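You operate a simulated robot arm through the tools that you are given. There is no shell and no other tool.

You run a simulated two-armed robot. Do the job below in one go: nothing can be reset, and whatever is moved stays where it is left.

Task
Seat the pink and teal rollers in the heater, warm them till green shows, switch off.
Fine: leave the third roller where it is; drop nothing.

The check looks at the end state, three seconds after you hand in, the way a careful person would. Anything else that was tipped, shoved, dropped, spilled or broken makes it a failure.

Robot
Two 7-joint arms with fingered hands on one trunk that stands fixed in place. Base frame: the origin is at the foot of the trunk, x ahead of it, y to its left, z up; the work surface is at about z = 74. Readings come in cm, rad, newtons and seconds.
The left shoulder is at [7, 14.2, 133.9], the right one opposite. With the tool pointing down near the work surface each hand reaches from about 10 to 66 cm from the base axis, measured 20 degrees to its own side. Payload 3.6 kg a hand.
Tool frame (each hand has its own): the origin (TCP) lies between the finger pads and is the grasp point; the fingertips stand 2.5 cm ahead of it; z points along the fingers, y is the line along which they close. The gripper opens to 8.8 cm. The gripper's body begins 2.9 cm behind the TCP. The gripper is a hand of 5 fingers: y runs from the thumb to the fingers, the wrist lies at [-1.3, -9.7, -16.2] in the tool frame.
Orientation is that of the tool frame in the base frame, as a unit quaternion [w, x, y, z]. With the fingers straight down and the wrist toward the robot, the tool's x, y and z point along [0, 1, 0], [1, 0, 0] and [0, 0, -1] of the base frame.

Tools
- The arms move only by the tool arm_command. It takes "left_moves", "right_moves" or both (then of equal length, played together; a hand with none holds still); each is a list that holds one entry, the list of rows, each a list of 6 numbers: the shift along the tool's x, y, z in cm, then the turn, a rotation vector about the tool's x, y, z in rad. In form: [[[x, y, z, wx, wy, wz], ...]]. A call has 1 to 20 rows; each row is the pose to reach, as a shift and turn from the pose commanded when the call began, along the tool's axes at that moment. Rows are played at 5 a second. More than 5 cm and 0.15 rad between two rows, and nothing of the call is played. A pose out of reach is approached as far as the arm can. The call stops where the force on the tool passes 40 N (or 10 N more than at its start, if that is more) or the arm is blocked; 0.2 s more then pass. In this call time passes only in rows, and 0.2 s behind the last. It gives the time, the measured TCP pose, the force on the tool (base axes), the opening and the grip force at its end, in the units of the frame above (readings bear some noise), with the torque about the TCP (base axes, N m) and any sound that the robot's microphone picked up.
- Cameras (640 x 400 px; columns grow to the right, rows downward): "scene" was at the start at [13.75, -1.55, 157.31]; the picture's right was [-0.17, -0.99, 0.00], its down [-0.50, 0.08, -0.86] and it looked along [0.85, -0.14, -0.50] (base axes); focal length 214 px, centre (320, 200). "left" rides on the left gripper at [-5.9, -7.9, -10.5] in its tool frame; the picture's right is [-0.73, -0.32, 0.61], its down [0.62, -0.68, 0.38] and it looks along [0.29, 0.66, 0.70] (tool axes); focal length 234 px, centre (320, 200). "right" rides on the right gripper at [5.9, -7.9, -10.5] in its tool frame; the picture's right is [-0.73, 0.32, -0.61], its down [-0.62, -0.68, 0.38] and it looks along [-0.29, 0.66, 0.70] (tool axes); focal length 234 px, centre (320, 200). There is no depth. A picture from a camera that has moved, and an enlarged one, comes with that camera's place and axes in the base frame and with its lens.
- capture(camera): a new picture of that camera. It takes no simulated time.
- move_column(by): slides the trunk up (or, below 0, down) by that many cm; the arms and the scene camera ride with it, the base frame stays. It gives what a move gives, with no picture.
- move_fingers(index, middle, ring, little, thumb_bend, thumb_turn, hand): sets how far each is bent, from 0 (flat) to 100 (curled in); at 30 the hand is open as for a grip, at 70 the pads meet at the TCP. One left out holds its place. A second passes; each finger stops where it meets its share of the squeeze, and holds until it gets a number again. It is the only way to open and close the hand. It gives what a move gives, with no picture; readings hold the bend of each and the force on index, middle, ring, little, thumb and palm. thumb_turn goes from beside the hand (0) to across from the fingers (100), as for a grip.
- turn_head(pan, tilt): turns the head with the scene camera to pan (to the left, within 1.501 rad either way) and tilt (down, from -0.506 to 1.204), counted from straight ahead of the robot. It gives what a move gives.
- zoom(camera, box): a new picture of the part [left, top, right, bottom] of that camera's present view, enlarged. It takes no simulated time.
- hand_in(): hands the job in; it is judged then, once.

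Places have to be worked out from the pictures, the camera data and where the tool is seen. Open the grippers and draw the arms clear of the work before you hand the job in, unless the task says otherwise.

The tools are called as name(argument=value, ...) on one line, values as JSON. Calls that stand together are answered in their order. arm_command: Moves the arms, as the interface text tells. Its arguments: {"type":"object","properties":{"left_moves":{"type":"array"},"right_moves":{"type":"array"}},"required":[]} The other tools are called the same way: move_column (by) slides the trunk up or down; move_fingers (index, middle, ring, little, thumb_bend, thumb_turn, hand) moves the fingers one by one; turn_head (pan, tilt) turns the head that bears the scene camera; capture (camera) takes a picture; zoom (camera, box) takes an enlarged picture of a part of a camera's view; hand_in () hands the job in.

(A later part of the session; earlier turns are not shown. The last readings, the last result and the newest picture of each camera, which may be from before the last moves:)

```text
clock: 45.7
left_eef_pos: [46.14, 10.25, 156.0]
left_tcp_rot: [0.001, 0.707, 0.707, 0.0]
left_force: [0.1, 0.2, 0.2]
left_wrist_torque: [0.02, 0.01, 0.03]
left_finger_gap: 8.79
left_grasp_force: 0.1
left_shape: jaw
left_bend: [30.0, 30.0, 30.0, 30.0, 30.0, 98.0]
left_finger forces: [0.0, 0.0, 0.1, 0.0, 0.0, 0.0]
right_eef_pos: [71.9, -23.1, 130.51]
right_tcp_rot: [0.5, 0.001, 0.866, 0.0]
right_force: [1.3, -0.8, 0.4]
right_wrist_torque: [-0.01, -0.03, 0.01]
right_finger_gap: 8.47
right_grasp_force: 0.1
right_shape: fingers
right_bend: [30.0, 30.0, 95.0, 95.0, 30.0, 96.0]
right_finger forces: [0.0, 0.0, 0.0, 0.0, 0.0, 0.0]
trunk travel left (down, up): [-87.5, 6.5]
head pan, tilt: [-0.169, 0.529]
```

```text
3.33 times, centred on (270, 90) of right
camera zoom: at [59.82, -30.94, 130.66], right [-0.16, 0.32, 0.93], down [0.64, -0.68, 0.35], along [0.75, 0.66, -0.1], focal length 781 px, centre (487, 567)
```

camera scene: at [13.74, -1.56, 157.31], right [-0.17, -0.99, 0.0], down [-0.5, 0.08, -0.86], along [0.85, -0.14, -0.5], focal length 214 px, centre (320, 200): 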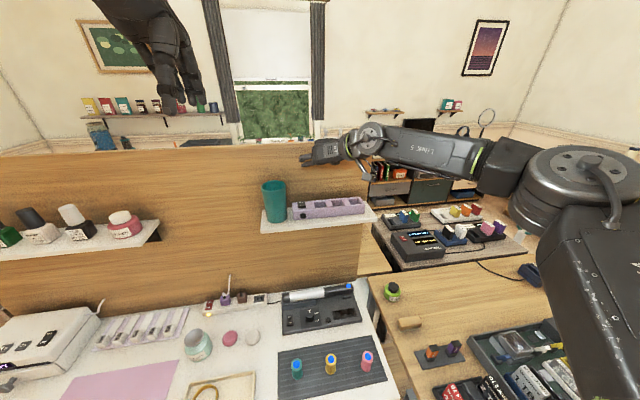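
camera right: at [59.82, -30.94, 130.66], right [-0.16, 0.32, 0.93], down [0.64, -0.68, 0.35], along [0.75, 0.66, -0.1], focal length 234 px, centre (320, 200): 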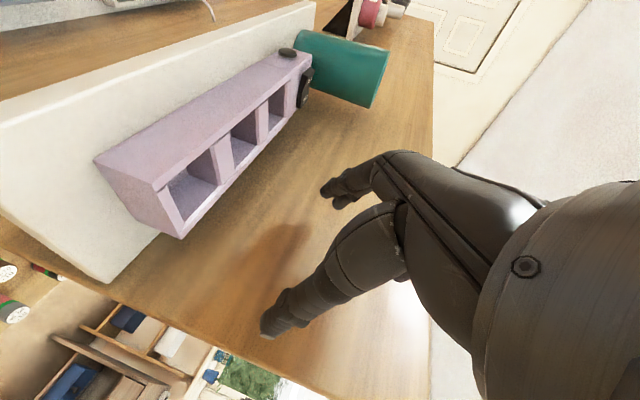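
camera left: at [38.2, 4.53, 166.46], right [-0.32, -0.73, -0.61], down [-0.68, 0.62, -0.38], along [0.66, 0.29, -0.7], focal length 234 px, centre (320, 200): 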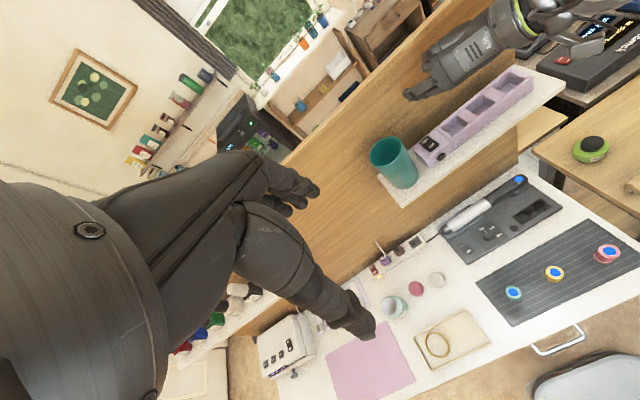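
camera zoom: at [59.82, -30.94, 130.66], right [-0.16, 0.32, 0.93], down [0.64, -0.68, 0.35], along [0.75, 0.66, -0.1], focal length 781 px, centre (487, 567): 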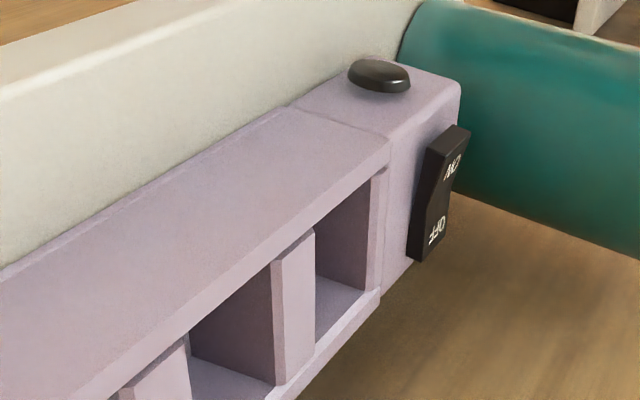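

All measured. Now I withdraw the empty hand straight back and lower the trunk to pick up pink in this grip.

arm_command(right_moves=[[[2.32, 0.17, -4.03, 0, 0, 0], [4.65, 0.33, -8.05, 0, 0, 0], [6.97, 0.5, -12.08, 0, 0, 0], [9.3, 0.67, -16.1, 0, 0, 0], [11.6, 0.83, -20.1, 0, 0, 0], [13.95, 1.0, -24.16, 0, 0, 0], [13.95, 1.0, -24.16, 0, 0, 0]]])

move_column(by=-20)

capture(camera="scene")

capture(camera="right")

```text
clock: 47.3
left_eef_pos: [46.25, 10.24, 155.97]
left_tcp_rot: [0.0, 0.706, 0.708, 0.0]
left_force: [0.2, -0.2, -0.1]
left_wrist_torque: [0.01, 0.02, -0.01]
left_finger_gap: 8.78
left_grasp_force: 0.0
left_shape: jaw
left_bend: [30.0, 30.0, 30.0, 30.0, 30.0, 98.0]
left_finger forces: [0.1, 0.1, 0.0, 0.1, 0.0, 0.1]
right_eef_pos: [43.95, -22.11, 130.45]
right_tcp_rot: [0.499, 0.0, 0.866, 0.0]
right_force: [0.6, 0.3, 0.4]
right_wrist_torque: [0.01, -0.01, 0.02]
right_finger_gap: 8.48
right_grasp_force: 0.0
right_shape: fingers
right_bend: [30.0, 30.0, 95.0, 95.0, 30.0, 96.0]
right_finger forces: [0.0, 0.1, 0.0, 0.0, 0.0, 0.0]
trunk travel left (down, up): [-87.5, 6.5]
head pan, tilt: [-0.169, 0.529]
```

```text
clock: 49.4
left_eef_pos: [46.12, 10.27, 135.98]
left_tcp_rot: [0.0, 0.707, 0.707, 0.0]
left_force: [-0.4, -0.4, -0.3]
left_wrist_torque: [0.0, 0.0, -0.04]
left_finger_gap: 8.78
left_grasp_force: 0.0
left_shape: jaw
left_bend: [30.0, 30.0, 30.0, 30.0, 30.0, 98.0]
left_finger forces: [0.0, 0.1, 0.0, 0.0, 0.1, 0.1]
right_eef_pos: [44.02, -22.03, 110.36]
right_tcp_rot: [0.501, 0.0, 0.865, 0.0]
right_force: [-0.6, 0.1, -0.1]
right_wrist_torque: [0.04, -0.02, 0.0]
right_finger_gap: 8.47
right_grasp_force: 0.1
right_shape: fingers
right_bend: [30.0, 30.0, 95.0, 95.0, 30.0, 96.0]
right_finger forces: [0.1, 0.1, 0.1, 0.0, 0.1, 0.0]
trunk travel left (down, up): [-67.5, 26.5]
head pan, tilt: [-0.169, 0.529]
```

```text
taken
camera scene: at [13.73, -1.55, 137.32], right [-0.17, -0.99, 0.0], down [-0.5, 0.08, -0.86], along [0.85, -0.14, -0.5], focal length 214 px, centre (320, 200)
```

scene: 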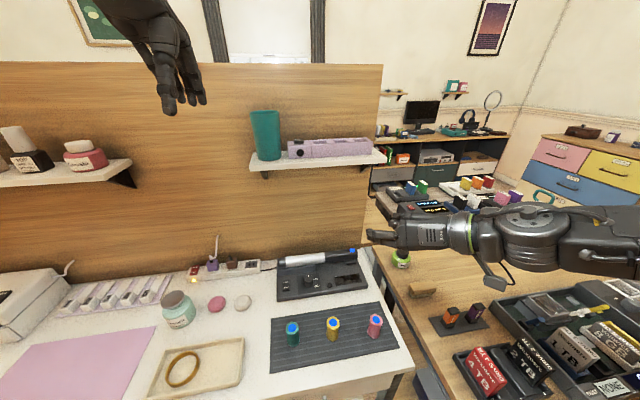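

```text
taken
camera right: at [31.97, -29.9, 110.59], right [-0.16, 0.32, 0.93], down [0.64, -0.68, 0.35], along [0.75, 0.66, -0.1], focal length 234 px, centre (320, 200)
```

right: 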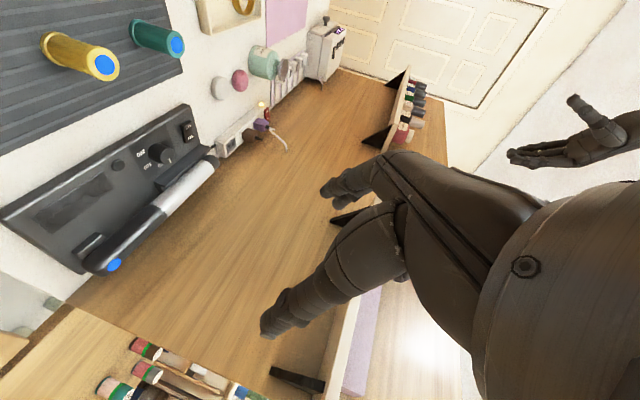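

I come down toward pink and stop about 5 cm above grip height.

arm_command(right_moves=[[[3.59, 0, 1.92, 0, 0, 0], [7.18, 0, 3.84, 0, 0, 0], [10.77, 0, 5.76, 0, 0, 0], [14.35, 0, 7.68, 0, 0, 0], [17.94, 0, 9.6, 0, 0, 0], [21.5, 0, 11.5, 0, 0, 0], [21.5, 0, 11.5, 0, 0, 0]]])

capture(camera="right")

capture(camera="scene")

zoom(camera="left", box=[520, 140, 640, 260])

```text
clock: 51.0
left_eef_pos: [46.01, 10.2, 136.04]
left_tcp_rot: [0.0, 0.707, 0.707, 0.0]
left_force: [0.4, -0.1, 0.1]
left_wrist_torque: [-0.02, -0.01, 0.0]
left_finger_gap: 8.74
left_grasp_force: 0.1
left_shape: jaw
left_bend: [30.0, 30.0, 30.0, 30.0, 30.0, 98.0]
left_finger forces: [0.1, 0.0, 0.1, 0.0, 0.1, 0.0]
right_eef_pos: [43.16, -22.09, 86.01]
right_tcp_rot: [0.501, -0.001, 0.866, 0.0]
right_force: [1.0, -0.2, 0.2]
right_wrist_torque: [-0.04, -0.02, -0.03]
right_finger_gap: 8.49
right_grasp_force: 0.1
right_shape: fingers
right_bend: [30.0, 30.0, 95.0, 95.0, 30.0, 96.0]
right_finger forces: [0.1, 0.0, 0.0, 0.0, 0.0, 0.0]
trunk travel left (down, up): [-67.5, 26.5]
head pan, tilt: [-0.169, 0.529]
```

```text
taken
camera right: at [31.13, -30.08, 86.2], right [-0.17, 0.32, 0.93], down [0.64, -0.68, 0.35], along [0.75, 0.66, -0.09], focal length 234 px, centre (320, 200)
```

right: 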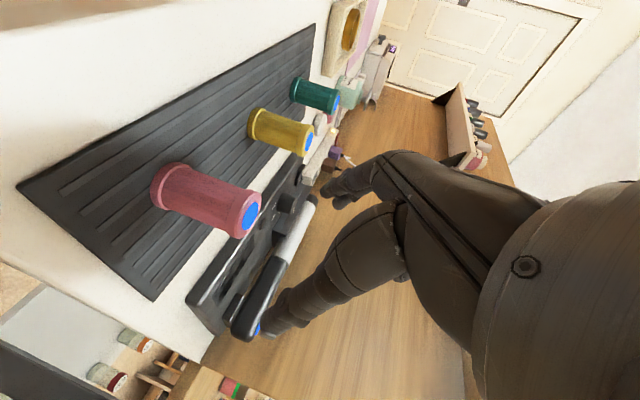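

```text
taken
camera scene: at [13.65, -1.59, 137.32], right [-0.17, -0.99, 0.0], down [-0.5, 0.08, -0.86], along [0.85, -0.14, -0.5], focal length 214 px, centre (320, 200)
```

scene: 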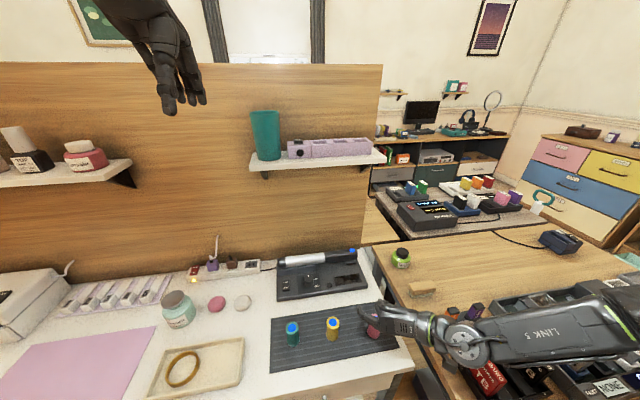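

```text
3.33 times, centred on (580, 200) of left
camera zoom: at [38.1, 4.5, 146.49], right [-0.32, -0.73, -0.61], down [-0.68, 0.62, -0.38], along [0.66, 0.29, -0.7], focal length 781 px, centre (-547, 200)
```

zoom: 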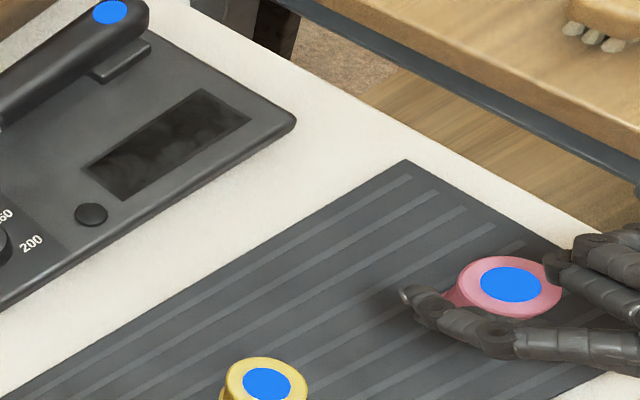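

Pink is at about (44.1, −22.3), between thumb and index. I shift 0.2 cm right and lower to grip height (TCP z≈79.9).

arm_command(right_moves=[[[1.3, -0.1, 0.75, 0, 0, 0], [2.6, -0.2, 1.5, 0, 0, 0], [4.0, -0.2, 2.3, 0, 0, 0], [5.28, -0.2, 3.05, 0, 0, 0], [5.28, -0.2, 3.05, 0, 0, 0]]])

capture(camera="right")

zoom(camera="left", box=[560, 180, 640, 260])

zoom(camera="scene", box=[340, 270, 500, 370])

```text
clock: 52.2
left_eef_pos: [46.13, 10.19, 135.92]
left_tcp_rot: [0.0, 0.707, 0.707, 0.0]
left_force: [-0.2, 0.1, -0.1]
left_wrist_torque: [0.0, 0.03, 0.01]
left_finger_gap: 8.75
left_grasp_force: 0.0
left_shape: jaw
left_bend: [30.0, 30.0, 30.0, 30.0, 30.0, 98.0]
left_finger forces: [0.0, 0.1, 0.1, 0.1, 0.0, 0.0]
right_eef_pos: [43.41, -22.93, 83.4]
right_tcp_rot: [0.501, 0.0, 0.865, 0.0]
right_force: [-0.6, -0.3, 0.4]
right_wrist_torque: [-0.02, 0.03, -0.01]
right_finger_gap: 8.5
right_grasp_force: 0.1
right_shape: fingers
right_bend: [30.0, 30.0, 95.0, 95.0, 30.0, 96.0]
right_finger forces: [0.0, 0.0, 0.0, 0.1, 0.0, 0.0]
right hand out of reach, approached as far as the arm can: row 2, 3, 4, 5
trunk travel left (down, up): [-67.5, 26.5]
head pan, tilt: [-0.169, 0.529]
```

```text
taken
camera right: at [31.47, -30.8, 83.65], right [-0.16, 0.32, 0.93], down [0.64, -0.68, 0.35], along [0.75, 0.66, -0.1], focal length 234 px, centre (320, 200)
```

right: 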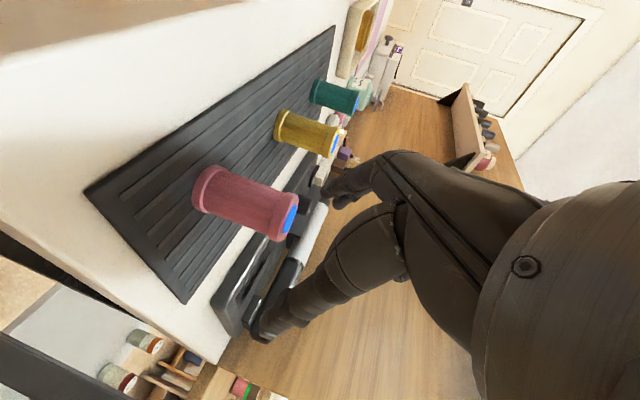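

```text
5.00 times, centred on (600, 220) of left
camera zoom: at [38.21, 4.54, 146.46], right [-0.32, -0.73, -0.61], down [-0.68, 0.62, -0.38], along [0.66, 0.29, -0.7], focal length 1171 px, centre (-1080, 100)
```

zoom: 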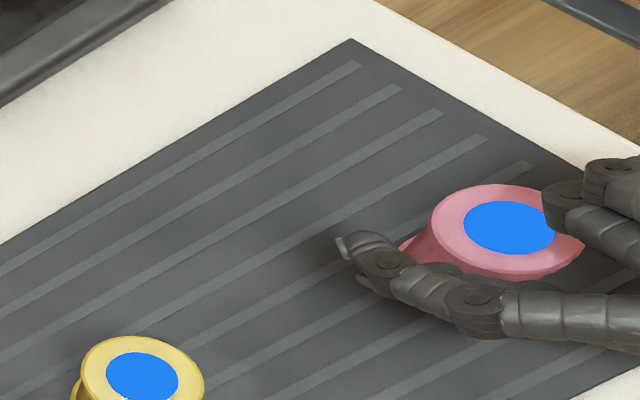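

```text
4.00 times, centred on (420, 320) of scene
camera zoom: at [13.75, -1.56, 137.31], right [-0.17, -0.99, 0.0], down [-0.5, 0.08, -0.86], along [0.85, -0.14, -0.5], focal length 858 px, centre (-80, -280)
```

zoom: 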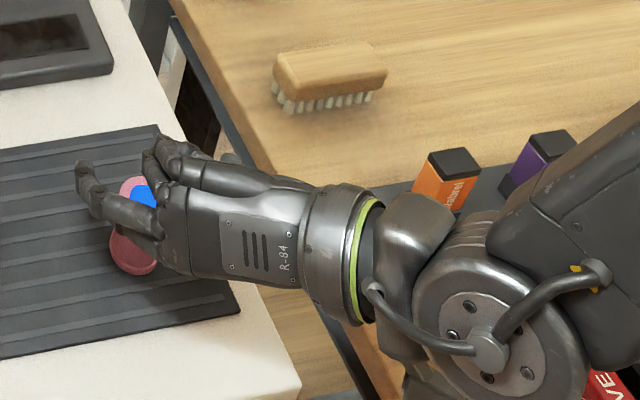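

The arm hit a limit at z≈83, so I need the trunk a bit lower. I raise the hand 10 cm, lower the trunk 12 and look right to check that the forearm clears the other table.

arm_command(right_moves=[[[-2.9, 0, -1.67, 0, 0, 0], [-5.8, 0.3, -3.3, 0, 0, 0], [-8.66, 0.65, -5, 0, 0, 0]]])

move_column(by=-12)

turn_head(pan=-0.75, tilt=0.75)

capture(camera="scene")

capture(camera="right")

```text
clock: 53.0
left_eef_pos: [46.12, 10.31, 136.04]
left_tcp_rot: [0.0, 0.706, 0.708, 0.0]
left_force: [0.1, -0.7, 1.1]
left_wrist_torque: [-0.01, 0.02, -0.04]
left_finger_gap: 8.75
left_grasp_force: 0.0
left_shape: jaw
left_bend: [30.0, 30.0, 30.0, 30.0, 30.0, 98.0]
left_finger forces: [0.0, 0.1, 0.0, 0.0, 0.0, 0.0]
right_eef_pos: [43.45, -22.19, 93.5]
right_tcp_rot: [0.501, -0.001, 0.866, 0.001]
right_force: [-0.4, -0.9, -0.1]
right_wrist_torque: [0.01, -0.04, -0.03]
right_finger_gap: 8.49
right_grasp_force: 0.0
right_shape: fingers
right_bend: [30.0, 30.0, 95.0, 95.0, 30.0, 96.0]
right_finger forces: [0.0, 0.0, 0.1, 0.0, 0.1, 0.0]
trunk travel left (down, up): [-67.5, 26.5]
head pan, tilt: [-0.169, 0.529]
```

```text
clock: 54.5
left_eef_pos: [46.24, 10.35, 123.94]
left_tcp_rot: [0.001, 0.707, 0.707, 0.001]
left_force: [-0.5, 0.7, -0.4]
left_wrist_torque: [-0.03, 0.02, -0.03]
left_finger_gap: 8.77
left_grasp_force: 0.0
left_shape: jaw
left_bend: [30.0, 30.0, 30.0, 30.0, 30.0, 98.0]
left_finger forces: [0.0, 0.0, 0.0, 0.0, 0.0, 0.0]
right_eef_pos: [43.54, -22.25, 81.49]
right_tcp_rot: [0.5, 0.0, 0.866, -0.001]
right_force: [-0.1, 0.4, 0.5]
right_wrist_torque: [-0.04, 0.04, 0.01]
right_finger_gap: 8.51
right_grasp_force: 0.0
right_shape: fingers
right_bend: [30.0, 30.0, 95.0, 95.0, 30.0, 96.0]
right_finger forces: [0.0, 0.0, 0.0, 0.0, 0.0, 0.0]
trunk travel left (down, up): [-55.5, 38.5]
head pan, tilt: [-0.169, 0.529]
```

```text
clock: 55.5
left_eef_pos: [46.2, 10.22, 123.93]
left_tcp_rot: [0.0, 0.708, 0.707, 0.001]
left_force: [0.2, 1.3, -0.1]
left_wrist_torque: [0.02, 0.0, -0.01]
left_finger_gap: 8.78
left_grasp_force: 0.1
left_shape: jaw
left_bend: [30.0, 30.0, 30.0, 30.0, 30.0, 98.0]
left_finger forces: [0.1, 0.0, 0.0, 0.1, 0.1, 0.0]
right_eef_pos: [43.51, -22.26, 81.43]
right_tcp_rot: [0.501, -0.001, 0.866, 0.0]
right_force: [-0.1, -0.1, -0.6]
right_wrist_torque: [-0.02, -0.04, -0.03]
right_finger_gap: 8.48
right_grasp_force: 0.1
right_shape: fingers
right_bend: [30.0, 30.0, 95.0, 95.0, 30.0, 96.0]
right_finger forces: [0.0, 0.1, 0.0, 0.1, 0.0, 0.0]
trunk travel left (down, up): [-55.5, 38.5]
head pan, tilt: [-0.75, 0.75]
```

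```text
taken
camera scene: at [10.91, -5.69, 123.39], right [-0.68, -0.73, 0.0], down [-0.5, 0.46, -0.73], along [0.54, -0.5, -0.68], focal length 214 px, centre (320, 200)
```

scene: 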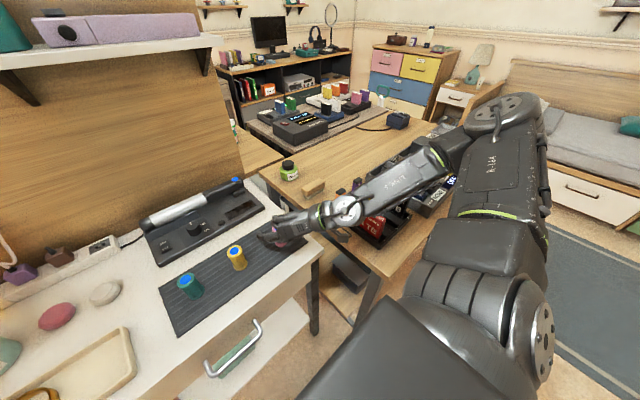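

```text
taken
camera right: at [31.52, -30.1, 81.64], right [-0.16, 0.32, 0.93], down [0.64, -0.68, 0.35], along [0.75, 0.66, -0.1], focal length 234 px, centre (320, 200)
```

right: 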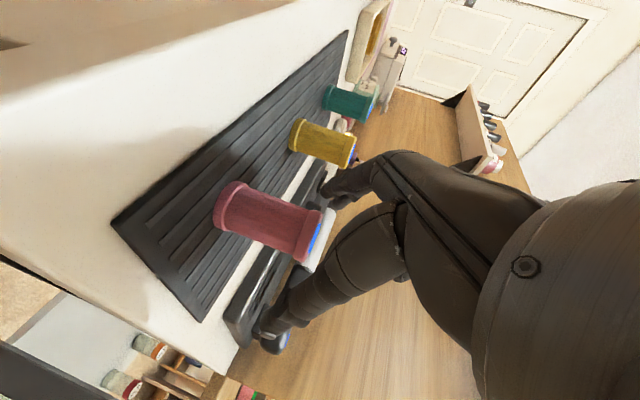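

The hand is now at z≈81.5. I'll zoom in to check the forearm's clearance over the case on the right table.

zoom(camera="scene", box=[250, 140, 470, 280])

zoom(camera="right", box=[180, 140, 420, 360])

```text
2.86 times, centred on (360, 210) of scene
camera zoom: at [10.91, -5.69, 123.39], right [-0.68, -0.73, 0.0], down [-0.5, 0.46, -0.73], along [0.54, -0.5, -0.68], focal length 613 px, centre (206, 171)
```

zoom: 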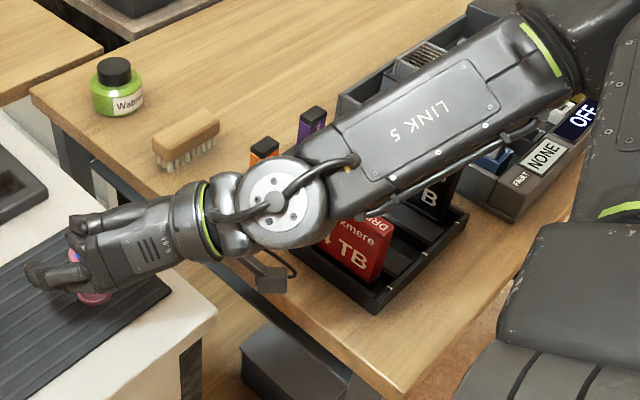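

```text
1.82 times, centred on (300, 250) of right
camera zoom: at [31.52, -30.1, 81.64], right [-0.16, 0.32, 0.93], down [0.64, -0.68, 0.35], along [0.75, 0.66, -0.1], focal length 426 px, centre (356, 109)
```

zoom: 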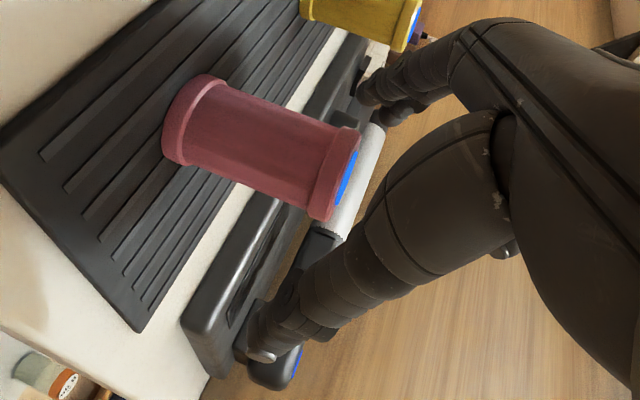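

I'll look closer at the gap between the forearm and the red cartridge.

zoom(camera="scene", box=[330, 195, 430, 255])

turn_head(pan=-1.1, tilt=0.75)

capture(camera="scene")

```text
6.40 times, centred on (380, 225) of scene
camera zoom: at [10.91, -5.69, 123.39], right [-0.68, -0.73, 0.0], down [-0.5, 0.46, -0.73], along [0.54, -0.5, -0.68], focal length 1373 px, centre (-64, 40)
```

zoom: 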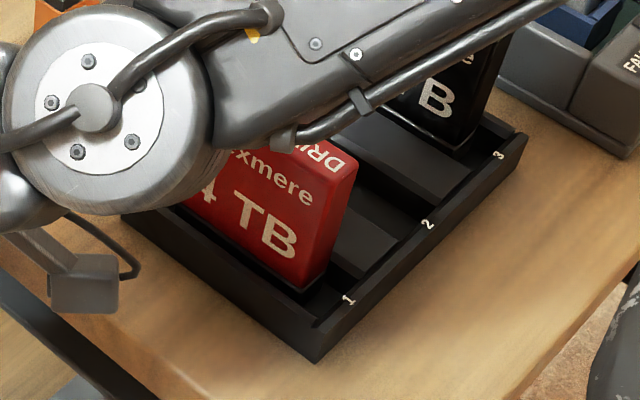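

```text
clock: 56.4
left_eef_pos: [46.13, 10.2, 123.99]
left_tcp_rot: [0.0, 0.707, 0.708, 0.0]
left_force: [-1.0, 0.1, -0.2]
left_wrist_torque: [-0.05, -0.01, 0.02]
left_finger_gap: 8.76
left_grasp_force: 0.1
left_shape: jaw
left_bend: [30.0, 30.0, 30.0, 30.0, 30.0, 98.0]
left_finger forces: [0.1, 0.1, 0.0, 0.0, 0.0, 0.0]
right_eef_pos: [43.53, -22.29, 81.39]
right_tcp_rot: [0.501, 0.0, 0.865, 0.0]
right_force: [0.1, -0.2, 0.9]
right_wrist_torque: [0.0, -0.02, -0.05]
right_finger_gap: 8.48
right_grasp_force: 0.0
right_shape: fingers
right_bend: [30.0, 30.0, 95.0, 95.0, 30.0, 96.0]
right_finger forces: [0.1, 0.0, 0.0, 0.1, 0.0, 0.1]
trunk travel left (down, up): [-55.5, 38.5]
head pan, tilt: [-1.1, 0.75]
```

```text
taken
camera scene: at [8.62, -7.42, 123.38], right [-0.89, -0.46, 0.0], down [-0.31, 0.61, -0.73], along [0.33, -0.65, -0.68], focal length 214 px, centre (320, 200)
```

scene: 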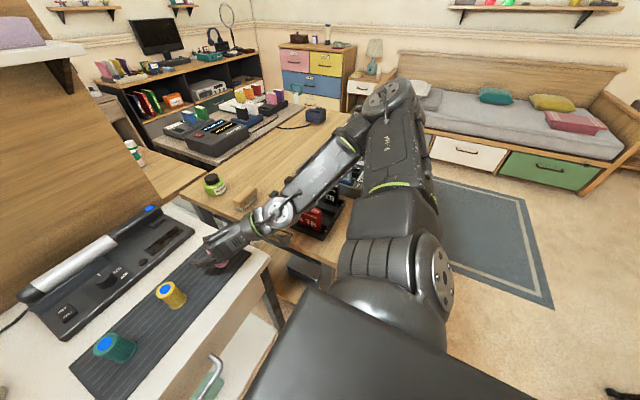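

The cartridge top is near z=82.7 and the forearm's underside near 87, so there's room. I lower the last 1.5 cm to grip height.

arm_command(right_moves=[[[0.65, 0, 0.37, 0, 0, 0], [1.3, 0, 0.75, 0, 0, 0], [1.3, 0, 0.75, 0, 0, 0]]])

turn_head(pan=-0.4, tilt=0.8)

capture(camera="scene")

zoom(camera="right", box=[180, 140, 420, 360])

capture(camera="left")

```text
clock: 57.1
left_eef_pos: [46.2, 10.21, 124.0]
left_tcp_rot: [-0.001, 0.707, 0.707, -0.001]
left_force: [-0.1, -0.1, 0.0]
left_wrist_torque: [0.01, -0.04, 0.0]
left_finger_gap: 8.78
left_grasp_force: 0.0
left_shape: jaw
left_bend: [30.0, 30.0, 30.0, 30.0, 30.0, 98.0]
left_finger forces: [0.0, 0.1, 0.0, 0.0, 0.0, 0.1]
right_eef_pos: [43.45, -22.32, 79.98]
right_tcp_rot: [0.501, 0.0, 0.866, 0.0]
right_force: [0.0, 0.5, 0.1]
right_wrist_torque: [-0.01, 0.04, 0.0]
right_finger_gap: 8.5
right_grasp_force: 0.0
right_shape: fingers
right_bend: [30.0, 30.0, 95.0, 95.0, 30.0, 96.0]
right_finger forces: [0.1, 0.1, 0.0, 0.0, 0.0, 0.0]
trunk travel left (down, up): [-55.5, 38.5]
head pan, tilt: [-1.1, 0.75]
```

```text
clock: 58.2
left_eef_pos: [46.09, 10.32, 123.89]
left_tcp_rot: [0.0, 0.707, 0.707, 0.0]
left_force: [-0.1, -0.2, 0.1]
left_wrist_torque: [0.0, -0.02, -0.03]
left_finger_gap: 8.74
left_grasp_force: 0.0
left_shape: jaw
left_bend: [30.0, 30.0, 30.0, 30.0, 30.0, 98.0]
left_finger forces: [0.1, 0.0, 0.0, 0.0, 0.0, 0.0]
right_eef_pos: [43.58, -22.23, 79.87]
right_tcp_rot: [0.501, 0.0, 0.865, 0.0]
right_force: [0.8, 0.5, -0.3]
right_wrist_torque: [0.0, 0.0, 0.02]
right_finger_gap: 8.48
right_grasp_force: 0.1
right_shape: fingers
right_bend: [30.0, 30.0, 95.0, 95.0, 30.0, 96.0]
right_finger forces: [0.1, 0.1, 0.1, 0.0, 0.0, 0.1]
trunk travel left (down, up): [-55.5, 38.5]
head pan, tilt: [-0.4, 0.799]
```

```text
taken
camera scene: at [12.27, -3.19, 122.99], right [-0.39, -0.92, 0.0], down [-0.66, 0.28, -0.7], along [0.64, -0.27, -0.72], focal length 214 px, centre (320, 200)
```

scene: 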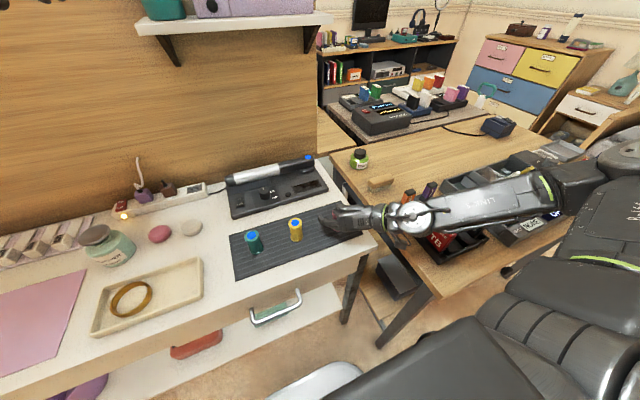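

```text
1.82 times, centred on (300, 250) of right
camera zoom: at [31.54, -30.11, 80.12], right [-0.16, 0.32, 0.93], down [0.64, -0.68, 0.35], along [0.75, 0.66, -0.1], focal length 426 px, centre (356, 109)
```

zoom: 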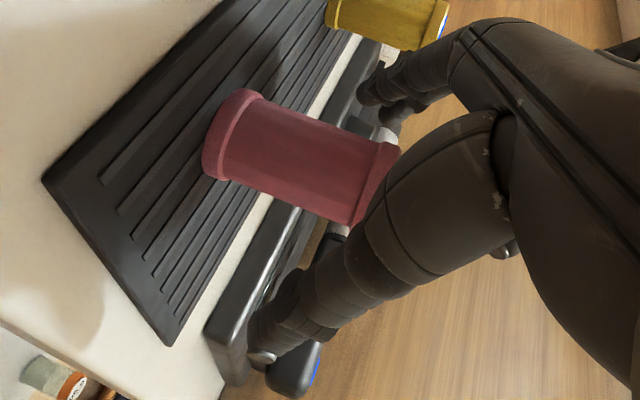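

```text
taken
camera left: at [38.21, 4.54, 134.46], right [-0.32, -0.73, -0.61], down [-0.68, 0.62, -0.38], along [0.66, 0.29, -0.7], focal length 234 px, centre (320, 200)
```

left: 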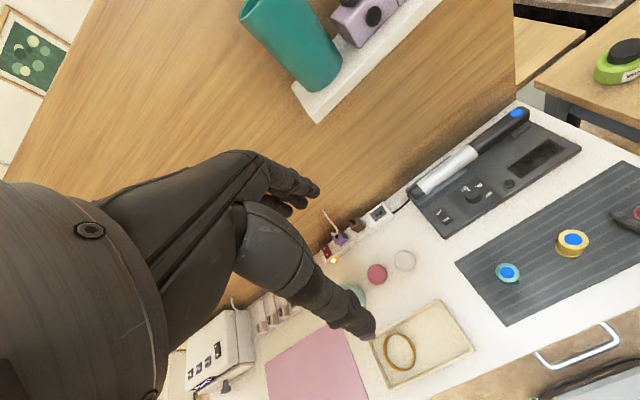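

Roller sits between the digits. I close index, middle and thumb partway and look.

move_fingers(hand="right", index=52, middle=52, thumb_bend=52)

zoom(camera="right", box=[180, 140, 420, 360])

zoom(camera="scene", box=[290, 180, 400, 260])

```text
clock: 59.2
left_eef_pos: [46.11, 10.3, 123.99]
left_tcp_rot: [-0.001, 0.707, 0.707, 0.0]
left_force: [0.0, -0.1, -1.6]
left_wrist_torque: [-0.02, -0.01, 0.01]
left_finger_gap: 8.76
left_grasp_force: 0.0
left_shape: jaw
left_bend: [30.0, 30.0, 30.0, 30.0, 30.0, 98.0]
left_finger forces: [0.0, 0.1, 0.0, 0.0, 0.0, 0.0]
right_eef_pos: [43.4, -22.27, 79.91]
right_tcp_rot: [0.501, 0.001, 0.866, 0.001]
right_force: [-0.6, 1.0, -0.7]
right_wrist_torque: [0.02, 0.02, 0.01]
right_finger_gap: 3.78
right_grasp_force: 0.1
right_shape: fingers
right_bend: [52.0, 52.0, 95.0, 95.0, 52.0, 98.0]
right_finger forces: [0.0, 0.0, 0.1, 0.0, 0.0, 0.1]
trunk travel left (down, up): [-55.5, 38.5]
head pan, tilt: [-0.4, 0.799]
```

```text
1.82 times, centred on (300, 250) of right
camera zoom: at [31.54, -30.11, 80.12], right [-0.16, 0.32, 0.93], down [0.64, -0.68, 0.35], along [0.75, 0.66, -0.1], focal length 426 px, centre (356, 109)
```

zoom: 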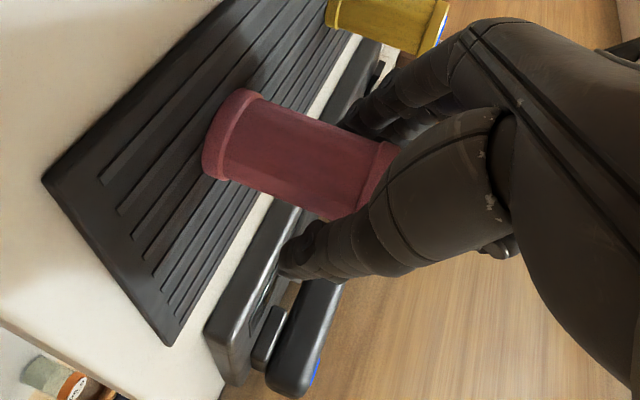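

```text
5.00 times, centred on (345, 220) of scene
camera zoom: at [12.28, -3.18, 122.98], right [-0.39, -0.92, 0.0], down [-0.66, 0.28, -0.7], along [0.64, -0.27, -0.72], focal length 1072 px, centre (195, 100)
```

zoom: 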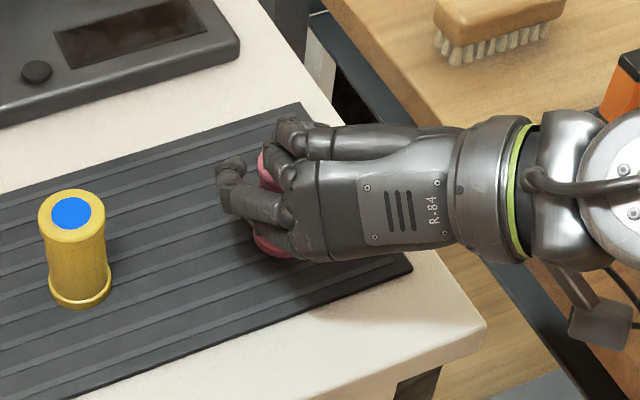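

Positions look good. Now I squeeze.

move_fingers(hand="right", index=68, middle=68, thumb_bend=68)

zoom(camera="right", box=[180, 140, 420, 360])

zoom(camera="scene", box=[310, 190, 370, 240])

```text
clock: 60.2
left_eef_pos: [46.06, 10.21, 123.97]
left_tcp_rot: [-0.001, 0.707, 0.707, 0.001]
left_force: [0.4, 0.3, -0.3]
left_wrist_torque: [-0.01, 0.01, 0.03]
left_finger_gap: 8.79
left_grasp_force: 0.0
left_shape: jaw
left_bend: [30.0, 30.0, 30.0, 30.0, 30.0, 98.0]
left_finger forces: [0.1, 0.1, 0.0, 0.0, 0.0, 0.0]
right_eef_pos: [43.59, -22.29, 79.92]
right_tcp_rot: [0.501, 0.001, 0.866, -0.001]
right_force: [0.5, 0.8, 0.5]
right_wrist_torque: [0.05, -0.01, 0.0]
right_finger_gap: 2.35
right_grasp_force: 7.5
right_shape: fingers
right_bend: [58.0, 64.0, 95.0, 95.0, 60.0, 99.0]
right_finger forces: [5.7, 2.3, 0.0, 0.0, 7.0, 0.1]
trunk travel left (down, up): [-55.5, 38.5]
head pan, tilt: [-0.4, 0.799]
```

```text
1.82 times, centred on (300, 250) of right
camera zoom: at [31.54, -30.1, 80.12], right [-0.16, 0.32, 0.93], down [0.64, -0.68, 0.35], along [0.75, 0.66, -0.1], focal length 426 px, centre (356, 109)
```

zoom: 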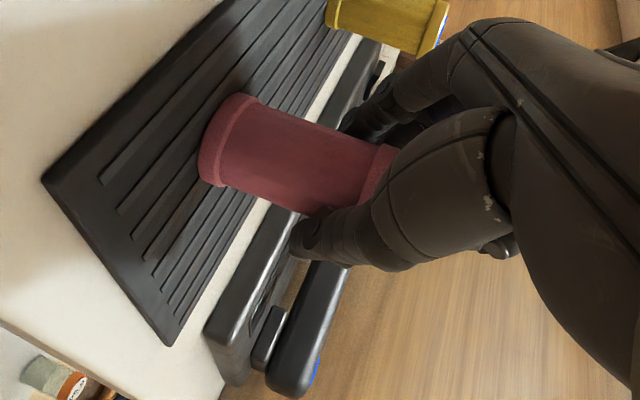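

```text
8.00 times, centred on (340, 215) of scene
camera zoom: at [12.28, -3.17, 122.98], right [-0.39, -0.92, 0.0], down [-0.66, 0.28, -0.7], along [0.64, -0.27, -0.72], focal length 1716 px, centre (160, 80)
```

zoom: 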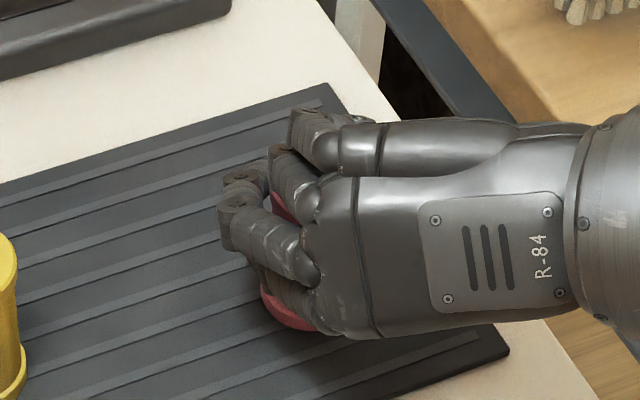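

Contact is good and the roller is still upright. I tighten the grip a bit more.

move_fingers(hand="right", index=76, middle=76, thumb_bend=76)

zoom(camera="right", box=[180, 140, 420, 360])

```text
clock: 61.2
left_eef_pos: [46.15, 10.19, 123.96]
left_tcp_rot: [0.0, 0.707, 0.707, 0.0]
left_force: [0.1, -1.0, -0.5]
left_wrist_torque: [0.0, 0.02, 0.01]
left_finger_gap: 8.75
left_grasp_force: 0.1
left_shape: jaw
left_bend: [30.0, 30.0, 30.0, 30.0, 30.0, 98.0]
left_finger forces: [0.1, 0.1, 0.0, 0.0, 0.1, 0.0]
right_eef_pos: [43.37, -22.22, 79.98]
right_tcp_rot: [0.5, 0.0, 0.866, 0.0]
right_force: [0.9, -0.1, 3.3]
right_wrist_torque: [-0.02, -0.04, -0.02]
right_finger_gap: 2.02
right_grasp_force: 14.8
right_shape: fingers
right_bend: [59.0, 65.0, 95.0, 95.0, 62.0, 99.0]
right_finger forces: [8.5, 7.0, 0.1, 0.1, 14.9, 0.0]
trunk travel left (down, up): [-55.5, 38.5]
head pan, tilt: [-0.4, 0.799]
```

```text
1.82 times, centred on (300, 250) of right
camera zoom: at [31.54, -30.09, 80.13], right [-0.16, 0.32, 0.93], down [0.64, -0.68, 0.35], along [0.75, 0.66, -0.1], focal length 426 px, centre (356, 109)
```

zoom: 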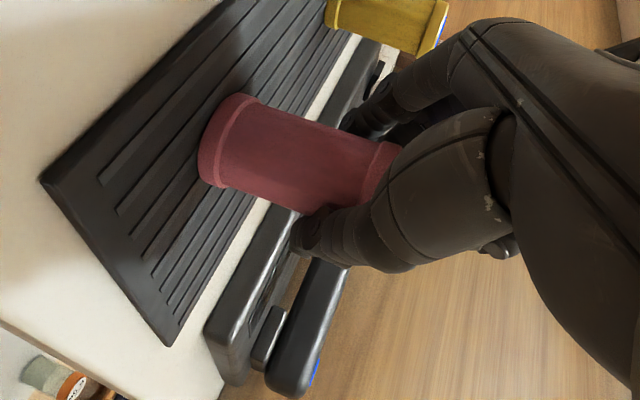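

That's a balanced 15 N grip. I lift straight up and check the lean.

arm_command(right_moves=[[[-0.87, 0, -0.5, 0, 0, 0], [-2.6, 0, -1.5, 0, 0, 0], [-5.2, 0, -3, 0, 0, 0], [-7.8, 0, -4.5, 0, 0, 0], [-10.4, 0, -6, 0, 0, 0], [-10.4, 0, -6, 0, 0, 0]]])

zoom(camera="right", box=[180, 140, 420, 360])

zoom(camera="scene", box=[300, 150, 380, 230])

zoom(camera="left", box=[560, 120, 640, 240])

```text
clock: 62.6
left_eef_pos: [46.26, 10.3, 123.91]
left_tcp_rot: [-0.001, 0.707, 0.707, -0.001]
left_force: [0.0, -0.5, 0.5]
left_wrist_torque: [0.01, 0.01, 0.0]
left_finger_gap: 8.76
left_grasp_force: 0.1
left_shape: jaw
left_bend: [30.0, 30.0, 30.0, 30.0, 30.0, 98.0]
left_finger forces: [0.0, 0.0, 0.1, 0.1, 0.0, 0.0]
right_eef_pos: [43.54, -22.19, 91.91]
right_tcp_rot: [0.501, 0.001, 0.866, 0.0]
right_force: [0.3, -0.2, -0.4]
right_wrist_torque: [0.04, -0.04, 0.02]
right_finger_gap: 2.01
right_grasp_force: 13.5
right_shape: fingers
right_bend: [58.0, 66.0, 95.0, 95.0, 63.0, 99.0]
right_finger forces: [8.4, 5.6, 0.1, 0.1, 13.8, 0.1]
trunk travel left (down, up): [-55.5, 38.5]
head pan, tilt: [-0.4, 0.799]
```

```text
1.82 times, centred on (300, 250) of right
camera zoom: at [31.59, -30.13, 92.09], right [-0.16, 0.32, 0.93], down [0.64, -0.68, 0.35], along [0.75, 0.66, -0.1], focal length 426 px, centre (356, 109)
```

zoom: 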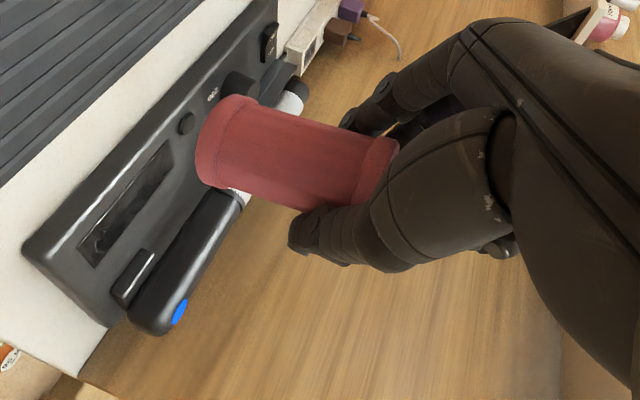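

```text
5.00 times, centred on (340, 190) of scene
camera zoom: at [12.31, -3.22, 122.98], right [-0.39, -0.92, 0.0], down [-0.66, 0.28, -0.7], along [0.64, -0.27, -0.72], focal length 1072 px, centre (220, 250)
```

zoom: 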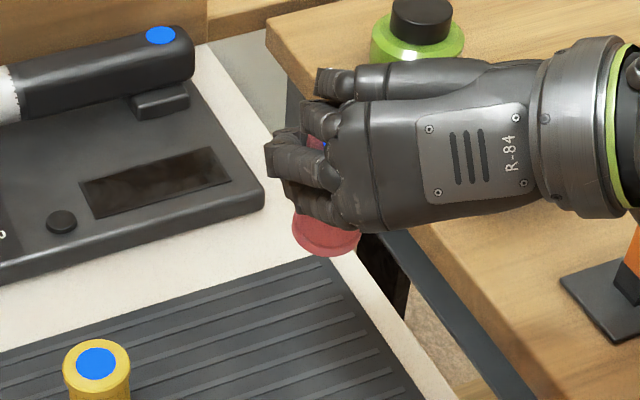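

```text
3.33 times, centred on (600, 180) of left
camera zoom: at [38.25, 4.5, 134.44], right [-0.32, -0.73, -0.61], down [-0.68, 0.62, -0.38], along [0.66, 0.29, -0.7], focal length 781 px, centre (-613, 267)
```

zoom: 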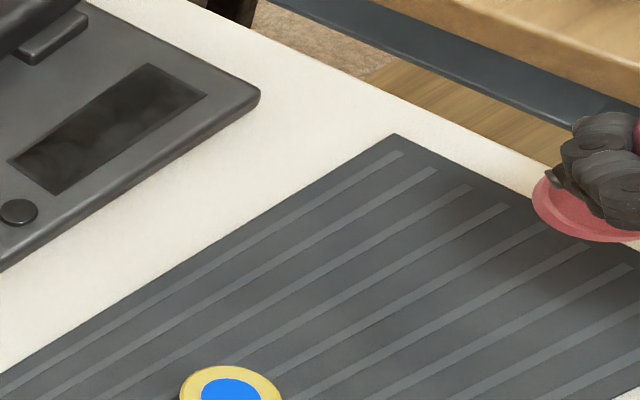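

The roller hangs upright. I raise the trunk back to zero and bring it to in front of well 3.

move_column(by=32)

arm_command(right_moves=[[[-3.46, 0, -2, 0, 0, 0], [-6.93, 0, -4, 0, 0, 0], [-8.93, 0, -0.54, 0, 0, 0], [-10.93, 0, 2.92, 0, 0, 0], [-12.93, -0.2, 6.4, 0, 0, 0], [-14.93, -0.4, 9.86, 0, 0, 0], [-16.93, -0.5, 13.32, 0, 0, 0], [-16.93, -0.5, 13.32, 0, 0, 0]]])

turn_head(pan=-0.3, tilt=0.5)

capture(camera="scene")

capture(camera="right")

capture(camera="left")

```text
clock: 65.8
left_eef_pos: [46.06, 10.42, 156.09]
left_tcp_rot: [0.0, 0.707, 0.707, 0.0]
left_force: [0.0, -0.2, 0.2]
left_wrist_torque: [-0.02, -0.02, 0.01]
left_finger_gap: 8.77
left_grasp_force: 0.1
left_shape: jaw
left_bend: [30.0, 30.0, 30.0, 30.0, 30.0, 98.0]
left_finger forces: [0.1, 0.0, 0.0, 0.0, 0.0, 0.0]
right_eef_pos: [43.65, -22.18, 123.95]
right_tcp_rot: [0.501, 0.0, 0.865, -0.001]
right_force: [0.2, -0.2, -0.7]
right_wrist_torque: [-0.01, 0.0, -0.02]
right_finger_gap: 2.01
right_grasp_force: 13.4
right_shape: fingers
right_bend: [58.0, 66.0, 95.0, 95.0, 63.0, 99.0]
right_finger forces: [8.4, 5.7, 0.0, 0.0, 13.8, 0.0]
trunk travel left (down, up): [-87.5, 6.5]
head pan, tilt: [-0.4, 0.799]
```

```text
clock: 67.6
left_eef_pos: [46.1, 10.26, 156.07]
left_tcp_rot: [0.0, 0.707, 0.708, 0.0]
left_force: [-0.4, 0.9, -0.2]
left_wrist_torque: [0.01, 0.01, 0.02]
left_finger_gap: 8.76
left_grasp_force: 0.0
left_shape: jaw
left_bend: [30.0, 30.0, 30.0, 30.0, 30.0, 98.0]
left_finger forces: [0.0, 0.0, 0.1, 0.1, 0.0, 0.0]
right_eef_pos: [63.56, -22.9, 131.86]
right_tcp_rot: [0.501, 0.0, 0.866, 0.0]
right_force: [0.5, -0.4, 0.2]
right_wrist_torque: [0.0, 0.04, -0.01]
right_finger_gap: 1.92
right_grasp_force: 12.9
right_shape: fingers
right_bend: [58.0, 72.0, 95.0, 95.0, 64.0, 99.0]
right_finger forces: [8.0, 5.2, 0.1, 0.1, 13.5, 0.1]
trunk travel left (down, up): [-87.5, 6.5]
head pan, tilt: [-0.4, 0.799]
```

```text
clock: 68.4
left_eef_pos: [46.1, 10.23, 155.98]
left_tcp_rot: [-0.001, 0.707, 0.707, 0.0]
left_force: [0.0, -0.1, 0.2]
left_wrist_torque: [-0.02, -0.03, 0.02]
left_finger_gap: 8.78
left_grasp_force: 0.0
left_shape: jaw
left_bend: [30.0, 30.0, 30.0, 30.0, 30.0, 98.0]
left_finger forces: [0.0, 0.1, 0.0, 0.0, 0.0, 0.0]
right_eef_pos: [63.52, -22.82, 131.87]
right_tcp_rot: [0.501, 0.0, 0.865, 0.0]
right_force: [0.2, -0.3, -0.8]
right_wrist_torque: [0.02, 0.04, 0.01]
right_finger_gap: 1.89
right_grasp_force: 13.0
right_shape: fingers
right_bend: [58.0, 72.0, 95.0, 95.0, 64.0, 99.0]
right_finger forces: [8.0, 5.1, 0.0, 0.0, 13.5, 0.1]
trunk travel left (down, up): [-87.5, 6.5]
head pan, tilt: [-0.3, 0.499]
```

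```text
taken
camera scene: at [13.47, -2.74, 157.58], right [-0.3, -0.96, 0.0], down [-0.46, 0.14, -0.88], along [0.84, -0.26, -0.48], focal length 214 px, centre (320, 200)
```

scene: 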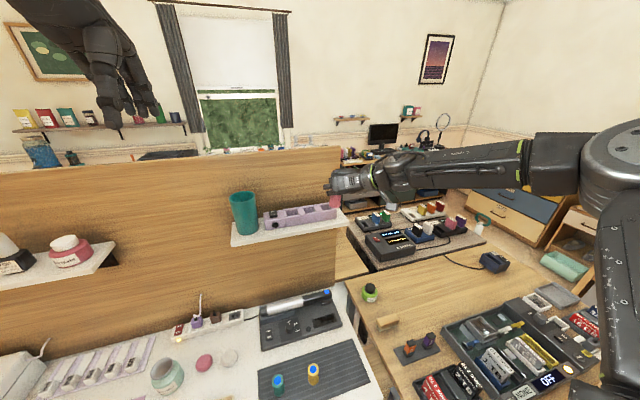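

```text
taken
camera right: at [51.41, -30.69, 132.09], right [-0.16, 0.32, 0.93], down [0.64, -0.68, 0.35], along [0.75, 0.66, -0.1], focal length 234 px, centre (320, 200)
```

right: 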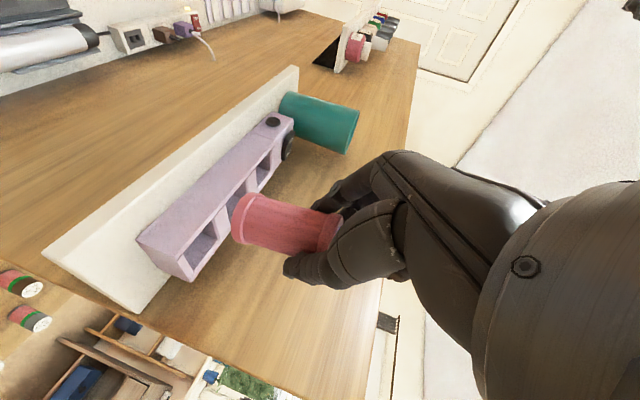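

```text
taken
camera left: at [38.14, 4.54, 166.48], right [-0.32, -0.73, -0.61], down [-0.68, 0.62, -0.38], along [0.66, 0.29, -0.7], focal length 234 px, centre (320, 200)
```

left: 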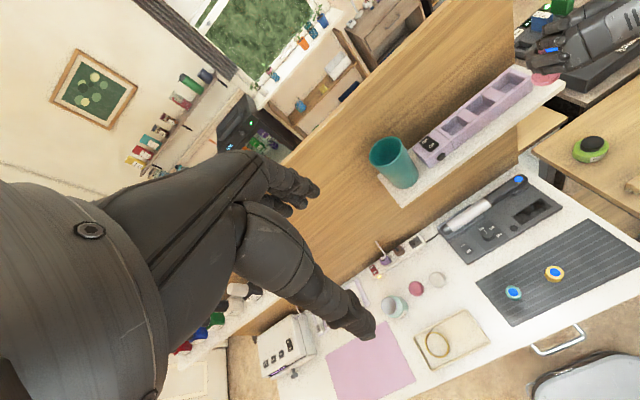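

Middle finger crept slightly. I'll check the roller's hold and lean before going on.

zoom(camera="right", box=[200, 150, 420, 330])

zoom(camera="scene", box=[300, 150, 380, 230])

zoom(camera="left", box=[500, 20, 620, 120])

```text
2.22 times, centred on (310, 240) of right
camera zoom: at [51.41, -30.69, 132.09], right [-0.16, 0.32, 0.93], down [0.64, -0.68, 0.35], along [0.75, 0.66, -0.1], focal length 520 px, centre (342, 111)
```

zoom: 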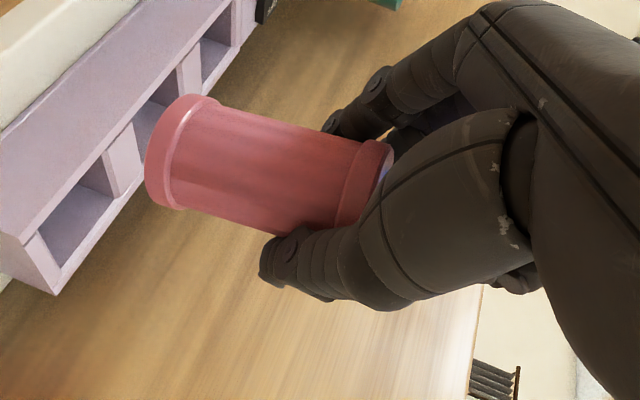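

```text
5.00 times, centred on (340, 190) of scene
camera zoom: at [13.47, -2.74, 157.58], right [-0.3, -0.96, 0.0], down [-0.46, 0.14, -0.88], along [0.84, -0.26, -0.48], focal length 1072 px, centre (220, 250)
```

zoom: 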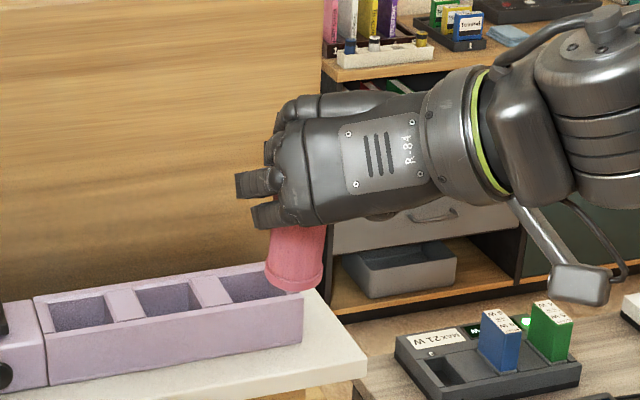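

```text
4.00 times, centred on (560, 70) of left
camera zoom: at [38.14, 4.54, 166.48], right [-0.32, -0.73, -0.61], down [-0.68, 0.62, -0.38], along [0.66, 0.29, -0.7], focal length 937 px, centre (-640, 720)
```

zoom: 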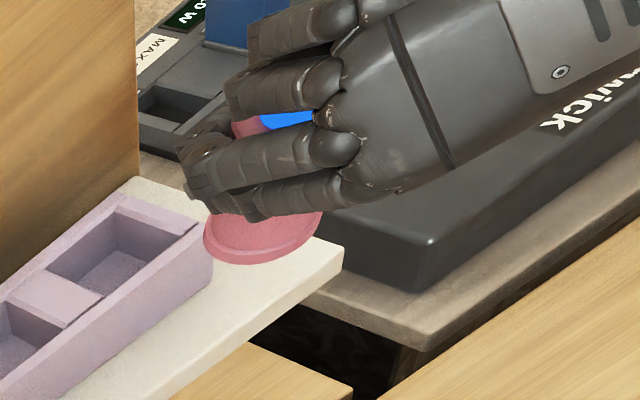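

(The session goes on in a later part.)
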